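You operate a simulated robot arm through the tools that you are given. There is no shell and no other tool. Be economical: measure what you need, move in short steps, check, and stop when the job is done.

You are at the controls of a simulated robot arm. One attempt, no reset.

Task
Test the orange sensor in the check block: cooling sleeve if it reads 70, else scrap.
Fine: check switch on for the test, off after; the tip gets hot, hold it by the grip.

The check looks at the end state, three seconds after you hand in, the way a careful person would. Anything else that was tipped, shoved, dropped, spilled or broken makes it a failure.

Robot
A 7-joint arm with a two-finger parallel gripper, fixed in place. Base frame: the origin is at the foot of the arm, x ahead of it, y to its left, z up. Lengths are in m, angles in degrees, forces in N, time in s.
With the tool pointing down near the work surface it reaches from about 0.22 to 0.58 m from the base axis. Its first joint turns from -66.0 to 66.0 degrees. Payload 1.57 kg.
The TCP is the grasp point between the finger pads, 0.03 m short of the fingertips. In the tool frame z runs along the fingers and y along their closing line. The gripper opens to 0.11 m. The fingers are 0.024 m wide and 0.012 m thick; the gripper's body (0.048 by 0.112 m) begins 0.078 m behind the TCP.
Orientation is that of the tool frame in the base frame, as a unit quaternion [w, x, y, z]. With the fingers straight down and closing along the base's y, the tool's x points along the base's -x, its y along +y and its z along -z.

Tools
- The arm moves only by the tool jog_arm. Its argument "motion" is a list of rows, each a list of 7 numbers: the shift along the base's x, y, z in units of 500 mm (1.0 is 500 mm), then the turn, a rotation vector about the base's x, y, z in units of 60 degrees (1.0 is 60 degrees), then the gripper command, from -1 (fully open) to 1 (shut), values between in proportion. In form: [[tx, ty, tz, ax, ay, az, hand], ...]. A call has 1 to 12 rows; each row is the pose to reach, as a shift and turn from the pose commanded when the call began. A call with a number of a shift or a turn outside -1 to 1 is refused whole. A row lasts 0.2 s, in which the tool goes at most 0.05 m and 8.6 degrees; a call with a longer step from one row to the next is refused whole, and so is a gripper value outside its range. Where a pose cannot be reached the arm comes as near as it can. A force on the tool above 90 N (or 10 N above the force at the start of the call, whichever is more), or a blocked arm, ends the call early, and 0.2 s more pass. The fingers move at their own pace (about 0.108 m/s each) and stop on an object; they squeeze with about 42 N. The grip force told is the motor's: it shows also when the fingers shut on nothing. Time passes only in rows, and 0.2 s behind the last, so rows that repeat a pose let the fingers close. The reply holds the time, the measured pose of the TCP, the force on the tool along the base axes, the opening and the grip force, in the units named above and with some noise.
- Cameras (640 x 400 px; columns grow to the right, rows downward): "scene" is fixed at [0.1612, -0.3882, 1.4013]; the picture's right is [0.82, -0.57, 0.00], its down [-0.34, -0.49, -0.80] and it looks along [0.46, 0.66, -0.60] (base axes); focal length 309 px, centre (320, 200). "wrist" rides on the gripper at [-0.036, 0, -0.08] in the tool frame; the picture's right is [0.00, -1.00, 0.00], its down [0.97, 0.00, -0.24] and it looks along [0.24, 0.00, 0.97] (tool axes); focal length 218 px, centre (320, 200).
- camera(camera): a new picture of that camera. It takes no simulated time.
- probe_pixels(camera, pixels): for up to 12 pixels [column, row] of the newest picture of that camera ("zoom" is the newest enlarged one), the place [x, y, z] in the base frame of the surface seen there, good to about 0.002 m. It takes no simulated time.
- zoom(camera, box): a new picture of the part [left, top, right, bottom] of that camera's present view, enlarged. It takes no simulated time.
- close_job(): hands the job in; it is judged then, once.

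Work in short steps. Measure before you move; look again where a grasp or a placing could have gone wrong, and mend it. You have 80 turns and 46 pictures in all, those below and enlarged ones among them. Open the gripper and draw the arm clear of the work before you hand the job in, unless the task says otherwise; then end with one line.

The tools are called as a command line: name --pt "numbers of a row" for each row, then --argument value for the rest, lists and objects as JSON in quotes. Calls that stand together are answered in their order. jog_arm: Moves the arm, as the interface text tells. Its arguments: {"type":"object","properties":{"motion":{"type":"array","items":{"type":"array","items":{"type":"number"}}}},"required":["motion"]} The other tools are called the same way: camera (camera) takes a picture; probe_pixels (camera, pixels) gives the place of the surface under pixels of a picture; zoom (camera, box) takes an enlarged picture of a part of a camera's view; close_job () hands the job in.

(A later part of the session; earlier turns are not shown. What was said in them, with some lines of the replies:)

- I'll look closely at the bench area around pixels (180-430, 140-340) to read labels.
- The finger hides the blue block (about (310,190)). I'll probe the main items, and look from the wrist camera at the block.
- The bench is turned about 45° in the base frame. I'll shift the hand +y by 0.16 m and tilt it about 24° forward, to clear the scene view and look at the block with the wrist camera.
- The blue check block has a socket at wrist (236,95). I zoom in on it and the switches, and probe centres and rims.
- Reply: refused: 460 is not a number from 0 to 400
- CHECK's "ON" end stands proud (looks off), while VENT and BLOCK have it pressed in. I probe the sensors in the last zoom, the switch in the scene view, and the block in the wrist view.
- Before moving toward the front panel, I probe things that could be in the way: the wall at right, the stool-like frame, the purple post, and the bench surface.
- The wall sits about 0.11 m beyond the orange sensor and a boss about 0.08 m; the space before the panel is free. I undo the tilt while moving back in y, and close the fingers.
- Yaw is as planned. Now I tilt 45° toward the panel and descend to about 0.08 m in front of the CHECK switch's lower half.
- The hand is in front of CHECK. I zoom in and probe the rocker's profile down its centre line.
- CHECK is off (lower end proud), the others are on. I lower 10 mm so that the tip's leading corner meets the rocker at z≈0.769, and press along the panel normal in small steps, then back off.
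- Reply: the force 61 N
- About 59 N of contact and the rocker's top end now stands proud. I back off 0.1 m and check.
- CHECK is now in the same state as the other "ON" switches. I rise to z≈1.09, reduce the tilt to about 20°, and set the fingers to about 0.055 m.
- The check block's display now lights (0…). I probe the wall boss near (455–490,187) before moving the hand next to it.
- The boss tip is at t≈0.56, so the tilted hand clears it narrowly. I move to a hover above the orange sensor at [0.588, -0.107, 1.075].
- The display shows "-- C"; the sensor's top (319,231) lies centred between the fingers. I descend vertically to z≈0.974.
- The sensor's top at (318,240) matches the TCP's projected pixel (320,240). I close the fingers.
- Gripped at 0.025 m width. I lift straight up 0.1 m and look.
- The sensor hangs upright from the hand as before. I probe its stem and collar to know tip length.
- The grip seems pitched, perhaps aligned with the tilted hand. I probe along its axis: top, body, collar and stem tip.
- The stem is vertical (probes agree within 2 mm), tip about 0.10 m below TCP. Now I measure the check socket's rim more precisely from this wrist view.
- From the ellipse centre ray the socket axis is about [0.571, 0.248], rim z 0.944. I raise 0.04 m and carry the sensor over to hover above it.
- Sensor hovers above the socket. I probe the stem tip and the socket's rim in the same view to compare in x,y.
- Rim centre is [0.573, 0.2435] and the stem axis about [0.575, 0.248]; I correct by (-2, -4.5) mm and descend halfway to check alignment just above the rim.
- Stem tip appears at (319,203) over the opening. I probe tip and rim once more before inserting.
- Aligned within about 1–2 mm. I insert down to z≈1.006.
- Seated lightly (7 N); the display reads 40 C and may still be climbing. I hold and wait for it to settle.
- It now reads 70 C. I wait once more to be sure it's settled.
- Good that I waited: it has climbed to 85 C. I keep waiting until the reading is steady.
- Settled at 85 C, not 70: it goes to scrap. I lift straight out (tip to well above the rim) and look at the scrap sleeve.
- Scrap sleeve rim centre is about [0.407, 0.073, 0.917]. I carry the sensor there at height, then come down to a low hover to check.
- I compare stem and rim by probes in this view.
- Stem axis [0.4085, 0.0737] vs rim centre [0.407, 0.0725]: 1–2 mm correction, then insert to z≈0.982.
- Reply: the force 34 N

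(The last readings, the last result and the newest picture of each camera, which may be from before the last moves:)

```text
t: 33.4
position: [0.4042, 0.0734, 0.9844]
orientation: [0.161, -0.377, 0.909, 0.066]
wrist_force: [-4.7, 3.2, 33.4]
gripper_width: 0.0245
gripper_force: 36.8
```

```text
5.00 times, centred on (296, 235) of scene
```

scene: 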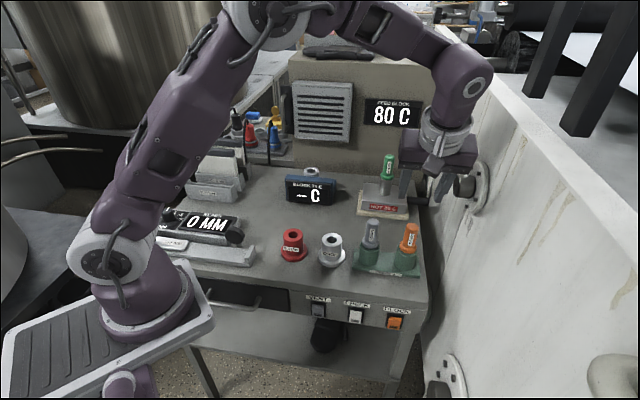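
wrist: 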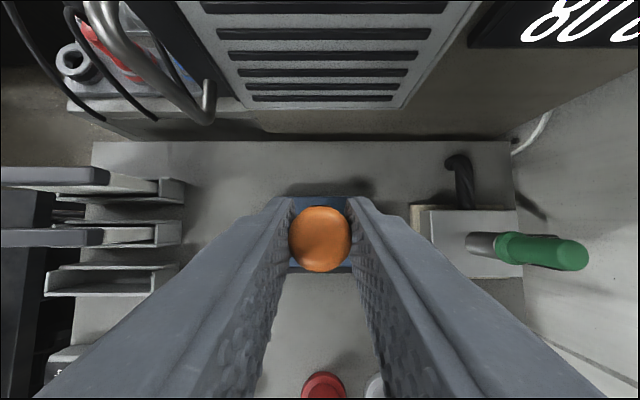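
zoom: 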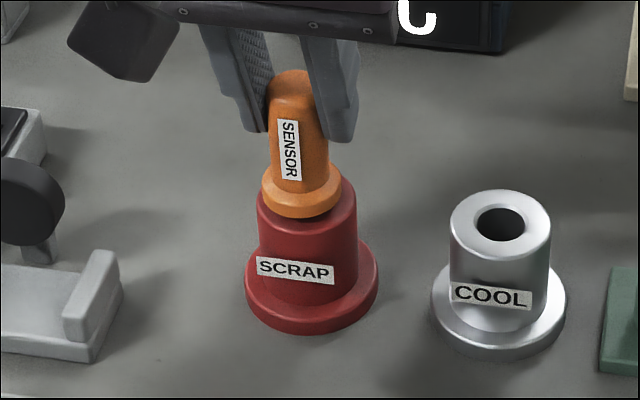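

33 N of contact, perhaps seated or rubbing. I relieve 2 mm and look closely at the collar-to-rim gap.

jog_arm --pt "0 0 0.004 0 0 0 1" --pt "0 0 0.005 0 0 0 1"

zoom --camera "scene" --box '[280, 205, 328, 245]'

probe_pixels --camera "zoom" --pixels '[[285, 175], [285, 220], [290, 240], [290, 252], [290, 265], [180, 230], [400, 200], [400, 230], [220, 160], [350, 160], [300, 100]]'

```text
t: 34.0
position: [0.4037, 0.0727, 0.9858]
orientation: [0.159, -0.377, 0.91, 0.067]
wrist_force: [0.3, -0.2, -1.0]
gripper_width: 0.0244
gripper_force: 36.6
```

```text
10.00 times, centred on (304, 225) of scene
```

zoom: 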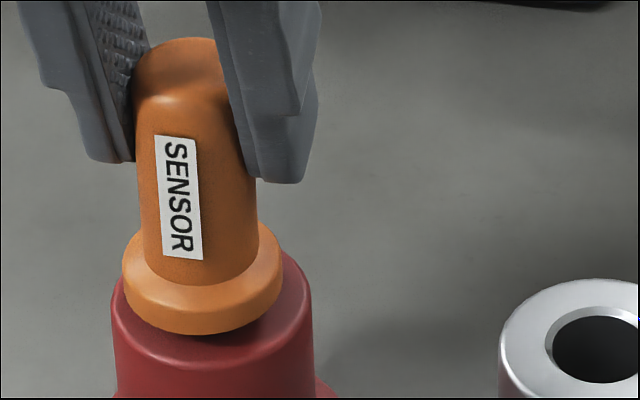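

```text
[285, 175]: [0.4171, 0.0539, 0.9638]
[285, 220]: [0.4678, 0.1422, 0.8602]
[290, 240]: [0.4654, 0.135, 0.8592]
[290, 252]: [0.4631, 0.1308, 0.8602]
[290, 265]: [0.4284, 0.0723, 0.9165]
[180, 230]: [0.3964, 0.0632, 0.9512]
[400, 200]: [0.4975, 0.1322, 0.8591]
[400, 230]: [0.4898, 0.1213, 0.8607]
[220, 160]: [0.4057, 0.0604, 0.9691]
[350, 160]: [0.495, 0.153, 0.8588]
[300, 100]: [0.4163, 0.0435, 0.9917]
```

I probe the collar bottom and rim here.

probe_pixels --camera "zoom" --pixels '[[203, 285], [203, 310], [203, 328], [203, 345], [203, 360], [126, 265], [281, 260], [118, 300], [308, 300], [262, 300], [275, 290]]'

```text
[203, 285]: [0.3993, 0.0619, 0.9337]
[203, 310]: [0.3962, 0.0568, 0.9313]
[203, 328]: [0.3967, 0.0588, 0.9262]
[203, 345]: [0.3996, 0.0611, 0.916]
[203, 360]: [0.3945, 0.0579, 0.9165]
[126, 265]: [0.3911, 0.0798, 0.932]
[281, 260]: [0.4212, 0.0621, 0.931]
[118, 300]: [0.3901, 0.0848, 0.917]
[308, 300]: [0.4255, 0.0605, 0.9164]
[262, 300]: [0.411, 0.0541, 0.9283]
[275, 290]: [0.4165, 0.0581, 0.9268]
```

The collar is still ~8 mm above the rim and the sensor sits ~2 mm off centre. I raise 1 cm, shift (+2, -1) mm, and lower gently to see whether it goes further.

jog_arm --pt "0 0 0.02 0 0 0 1" --pt "0.005 -0.003 0.02 0 0 0 1" --pt "0.005 -0.003 0.01 0 0 0 1" --pt "0.005 -0.003 0.0 0 0 0 1" --pt "0.005 -0.003 -0.005 0 0 0 1" --pt "0.005 -0.003 -0.009 0 0 0 1" --pt "0.005 -0.003 -0.009 0 0 0 1"

zoom --camera "scene" --box '[280, 205, 328, 245]'

```text
t: 35.6
position: [0.4065, 0.0703, 0.9823]
orientation: [0.162, -0.377, 0.91, 0.065]
wrist_force: [-0.8, 8.7, 38.8]
gripper_width: 0.0246
gripper_force: 36.2
```

```text
10.00 times, centred on (304, 225) of scene
```

zoom: 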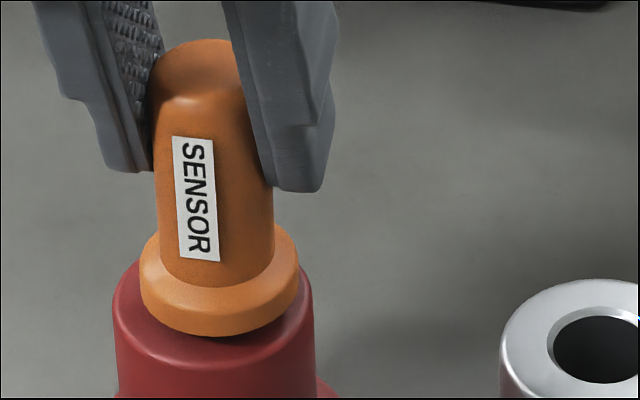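

It stops at the same height, collar still ~8 mm proud, so I don't push further. I pull out to z≈1.08 and step back 0.055 m so the wrist camera can look into the sleeve's bore.

jog_arm --pt "0 0 0.02 0 0 0 1" --pt "0 0 0.1 0 0 0 1" --pt "0 0 0.19 0 0 0 1" --pt "-0.05 -0.05 0.2 0 0 0 1" --pt "-0.08 -0.08 0.2 0 0 0 1" --pt "-0.08 -0.08 0.2 0 0 0 1"

zoom --camera "wrist" --box '[272, 110, 368, 290]'

```text
t: 37.0
position: [0.3653, 0.0307, 1.0806]
orientation: [0.16, -0.377, 0.91, 0.066]
wrist_force: [-0.4, 0.7, -1.0]
gripper_width: 0.0245
gripper_force: 35.8
```

```text
2.22 times, centred on (320, 200) of wrist
```

zoom: 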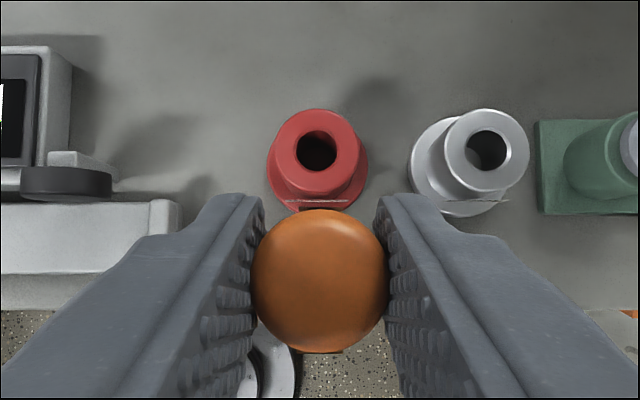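

I probe the rim ring and the bore's interior in this view.

probe_pixels --camera "zoom" --pixels '[[285, 151], [347, 151], [316, 120], [316, 182], [294, 130], [338, 130], [316, 140], [316, 150], [316, 158], [316, 164], [308, 155], [325, 155]]'

```text
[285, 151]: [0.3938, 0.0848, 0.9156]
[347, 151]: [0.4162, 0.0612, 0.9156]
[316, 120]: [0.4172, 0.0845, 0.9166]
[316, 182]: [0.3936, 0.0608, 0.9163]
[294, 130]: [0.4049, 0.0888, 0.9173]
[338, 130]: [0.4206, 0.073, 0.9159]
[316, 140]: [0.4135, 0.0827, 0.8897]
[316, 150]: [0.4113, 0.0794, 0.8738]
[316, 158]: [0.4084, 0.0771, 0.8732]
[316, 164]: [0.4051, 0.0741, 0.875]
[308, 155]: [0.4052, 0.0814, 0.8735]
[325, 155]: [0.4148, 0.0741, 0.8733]
```

Bore bottom is z≈0.8735, rim 0.9163, centre [0.4052, 0.0727]. The stem may simply bottom out; I measure the stem length in a scene zoom.

zoom --camera "scene" --box '[248, 180, 320, 225]'

```text
8.89 times, centred on (284, 202) of scene
```

zoom: 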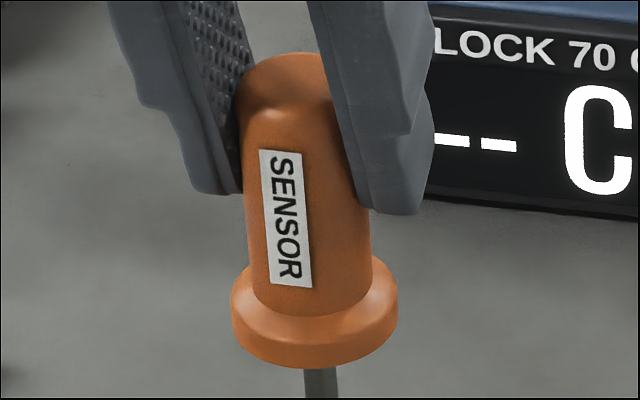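

probe_pixels --camera "zoom" --pixels '[[315, 345], [315, 362], [318, 375], [320, 390], [235, 310], [394, 300], [290, 60], [310, 300], [300, 90], [310, 330]]'

```text
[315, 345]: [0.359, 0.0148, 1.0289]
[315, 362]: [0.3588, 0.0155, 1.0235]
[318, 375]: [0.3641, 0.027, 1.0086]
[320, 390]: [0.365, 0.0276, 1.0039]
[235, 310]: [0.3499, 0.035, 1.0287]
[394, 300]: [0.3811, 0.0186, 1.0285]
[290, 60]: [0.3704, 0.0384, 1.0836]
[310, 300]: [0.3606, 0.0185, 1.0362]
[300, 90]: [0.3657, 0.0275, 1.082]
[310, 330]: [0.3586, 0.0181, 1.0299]
```

The stem measures about 48 mm and the bore 43 mm, so the stem bottoms in the sleeve with the collar a few mm proud; that's fully inserted. I re-insert centred at [0.4052, 0.0727] to light contact.

jog_arm --pt "0.04 0.042 0 0 0 0 1" --pt "0.08 0.084 0 0 0 0 1" --pt "0.08 0.084 0 0 0 0 1" --pt "0.08 0.084 -0.06 0 0 0 1" --pt "0.08 0.084 -0.12 0 0 0 1" --pt "0.08 0.084 -0.17 0 0 0 1" --pt "0.08 0.084 -0.186 0 0 0 1"

jog_arm --pt "0 0 -0.002 0 0 0 1" --pt "0 0 -0.004 0 0 0 1" --pt "0 0 -0.006 0 0 0 1"

```text
t: 38.6
position: [0.4068, 0.072, 0.9869]
orientation: [0.161, -0.376, 0.91, 0.067]
wrist_force: [0.5, 0.1, -1.3]
gripper_width: 0.0245
gripper_force: 36.5
```

```text
t: 39.4
position: [0.4061, 0.0722, 0.9863]
orientation: [0.159, -0.376, 0.91, 0.066]
wrist_force: [-0.1, 0.0, -0.8]
gripper_width: 0.0244
gripper_force: 36.1
```

Free so far at z≈0.985; I lower in 1 mm steps to see whether it goes deeper this time.

jog_arm --pt "0 0 -0.002 0 0 0 1" --pt "0 0 -0.004 0 0 0 1" --pt "0 0 -0.004 0 0 0 1"

jog_arm --pt "0 0 -0.002 0 0 0 1" --pt "0 0 -0.004 0 0 0 1" --pt "0 0 -0.004 0 0 0 1"

```text
t: 40.2
position: [0.4066, 0.073, 0.9828]
orientation: [0.161, -0.376, 0.91, 0.066]
wrist_force: [0.3, 0.6, 2.0]
gripper_width: 0.0243
gripper_force: 36.3
```

```text
t: 41.0
position: [0.4069, 0.0716, 0.9815]
orientation: [0.162, -0.377, 0.909, 0.067]
wrist_force: [-1.4, 4.0, 35.2]
gripper_width: 0.0244
gripper_force: 36.2
```

Firm contact again at z≈0.982: bottomed. I ease off 2 mm and open a little, gently.

jog_arm --pt "0 0 0.003 0 0 0 1" --pt "0 0 0.003 0 0 0 0.5" --pt "0 0 0.003 0 0 0 0.35" --pt "0 0 0.003 0 0 0 0.2" --pt "0 0 0.003 0 0 0 0"

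zoom --camera "scene" --box '[272, 200, 336, 260]'

```text
t: 42.2
position: [0.4067, 0.0729, 0.9821]
orientation: [0.16, -0.376, 0.91, 0.067]
wrist_force: [0.7, -0.9, -0.5]
gripper_width: 0.0549
gripper_force: 0.0
```

```text
6.67 times, centred on (304, 230) of scene
```

zoom: 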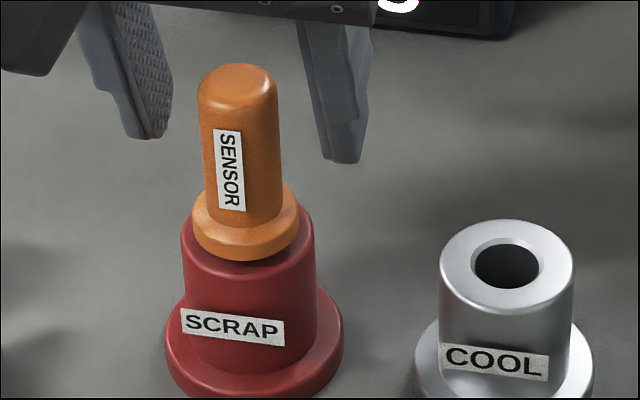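

The sensor stands upright in the scrap sleeve. I rise clear, then travel back in front of the bench, closing the fingers once away.

jog_arm --pt "0 0 0.06 0 0 0 0" --pt "0 0 0.14 0 0 0 0" --pt "0 0 0.23 0 0 0 0" --pt "-0.02 -0.08 0.25 0 0 0 0" --pt "-0.035 -0.16 0.25 0 0 0 0.5" --pt "-0.05 -0.24 0.25 0 0 0 1" --pt "-0.065 -0.32 0.25 0 0 0 1" --pt "-0.075 -0.4 0.25 0 0 0 1" --pt "-0.082 -0.48 0.24 0 0 0 1" --pt "-0.09 -0.54 0.23 0 0 0 1"

jog_arm --pt "0 0 -0.08 0.06 -0.06 0 1" --pt "0 0 -0.16 0.12 -0.12 0 1" --pt "0 0 -0.24 0.18 -0.18 0 1" --pt "0 0 -0.32 0.24 -0.24 0 1" --pt "0 0 -0.4 0.295 -0.295 0 1" --pt "0 0 -0.48 0.295 -0.295 0 1" --pt "0 0 -0.55 0.295 -0.295 0 1"

```text
t: 44.4
position: [0.3616, -0.1973, 1.0972]
orientation: [0.161, -0.377, 0.91, 0.066]
wrist_force: [0.4, 0.3, 0.7]
gripper_width: 0.0
gripper_force: 21.7
```

```text
t: 46.0
position: [0.3619, -0.1972, 0.8219]
orientation: [0.354, -0.354, 0.854, 0.145]
wrist_force: [0.3, 1.1, 0.7]
gripper_width: 0.0
gripper_force: 21.6
```

Positioned in front of CHECK, ~2 cm higher than before. I lower 11 mm to aim at the upper half (z≈0.798), press along the normal, then back off.

jog_arm --pt "0 0 -0.022 0 0 0 1" --pt "0.06 0.06 -0.022 0 0 0 1" --pt "0.11 0.11 -0.022 0 0 0 1" --pt "0.122 0.122 -0.022 0 0 0 1" --pt "0.128 0.128 -0.022 0 0 0 1" --pt "0.133 0.133 -0.022 0 0 0 1" --pt "0.137 0.137 -0.022 0 0 0 1"

jog_arm --pt "-0.05 -0.05 0 0 0 0 1" --pt "-0.1 -0.1 0 0 0 0 1" --pt "-0.14 -0.14 -0.01 0 0 0 1"

zoom --camera "wrist" --box '[140, 40, 500, 140]'

```text
t: 47.6
position: [0.4292, -0.1293, 0.8113]
orientation: [0.353, -0.353, 0.854, 0.146]
wrist_force: [-7.3, -5.9, 4.0]
gripper_width: 0.0001
gripper_force: 21.0
```

```text
t: 48.4
position: [0.3611, -0.1994, 0.8054]
orientation: [0.353, -0.354, 0.853, 0.147]
wrist_force: [0.5, -0.4, -0.4]
gripper_width: 0.0
gripper_force: 20.9
```

```text
1.78 times, centred on (320, 90) of wrist
```

zoom: 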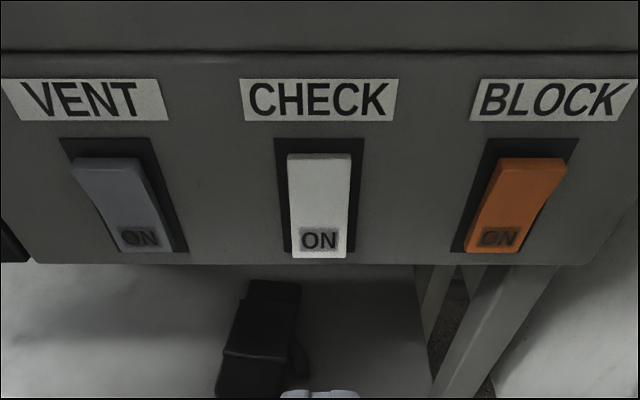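

CHECK's lower end looks proud again (258 vs. others at 250). I confirm with probes.

probe_pixels --camera "zoom" --pixels '[[319, 170], [319, 190], [319, 215], [319, 235], [319, 250], [110, 170], [140, 240]]'

```text
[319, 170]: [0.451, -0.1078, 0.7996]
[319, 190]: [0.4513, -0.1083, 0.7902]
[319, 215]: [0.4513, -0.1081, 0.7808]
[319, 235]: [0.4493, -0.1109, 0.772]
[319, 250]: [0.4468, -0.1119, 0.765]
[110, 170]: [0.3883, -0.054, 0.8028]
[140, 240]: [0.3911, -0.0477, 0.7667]
```

Profile matches the original off state. I retreat up and back, open the gripper, and take a final look (the display should be dark, sensor in scrap).

jog_arm --pt "0 0 0.09 0 0 0 1" --pt "0 0 0.18 -0.06 0.06 0 0.5" --pt "0 0 0.27 -0.12 0.12 0 0" --pt "0 0 0.36 -0.18 0.18 0 -0.5" --pt "-0.02 0 0.45 -0.24 0.24 0 -1" --pt "-0.04 0 0.54 -0.295 0.295 0 -1" --pt "-0.06 0 0.62 -0.35 0.35 0 -1" --pt "-0.06 0.0 0.7 -0.4 0.4 0 -1" --pt "-0.06 0.0 0.78 -0.45 0.45 0 -1"

camera --camera "scene"

```text
t: 50.4
position: [0.3302, -0.1981, 1.1977]
orientation: [0.054, -0.381, 0.923, 0.022]
wrist_force: [-0.4, 0.1, -0.1]
gripper_width: 0.1099
gripper_force: 0.1
```

```text
3 pictures are left
```

scene: 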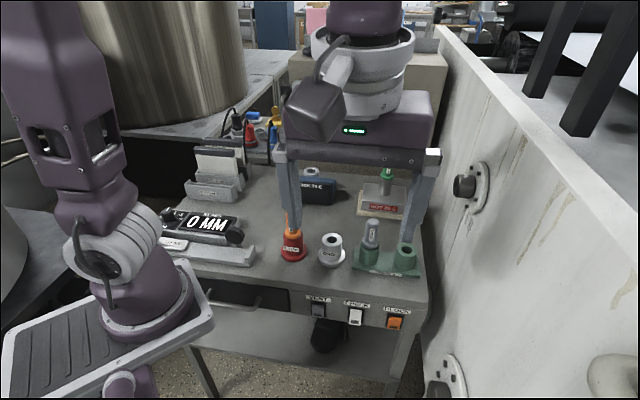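

The display is dark, the orange sensor stands in SCRAP at (292,235), nothing else has moved, and the hand is open and clear. I hand in.

close_job

```text
The job is handed in.
```

The orange sensor settled at 85 C in the check block, not 70, so I put it in the scrap sleeve; the check switch is off again, and the gripper is open and clear of the bench.
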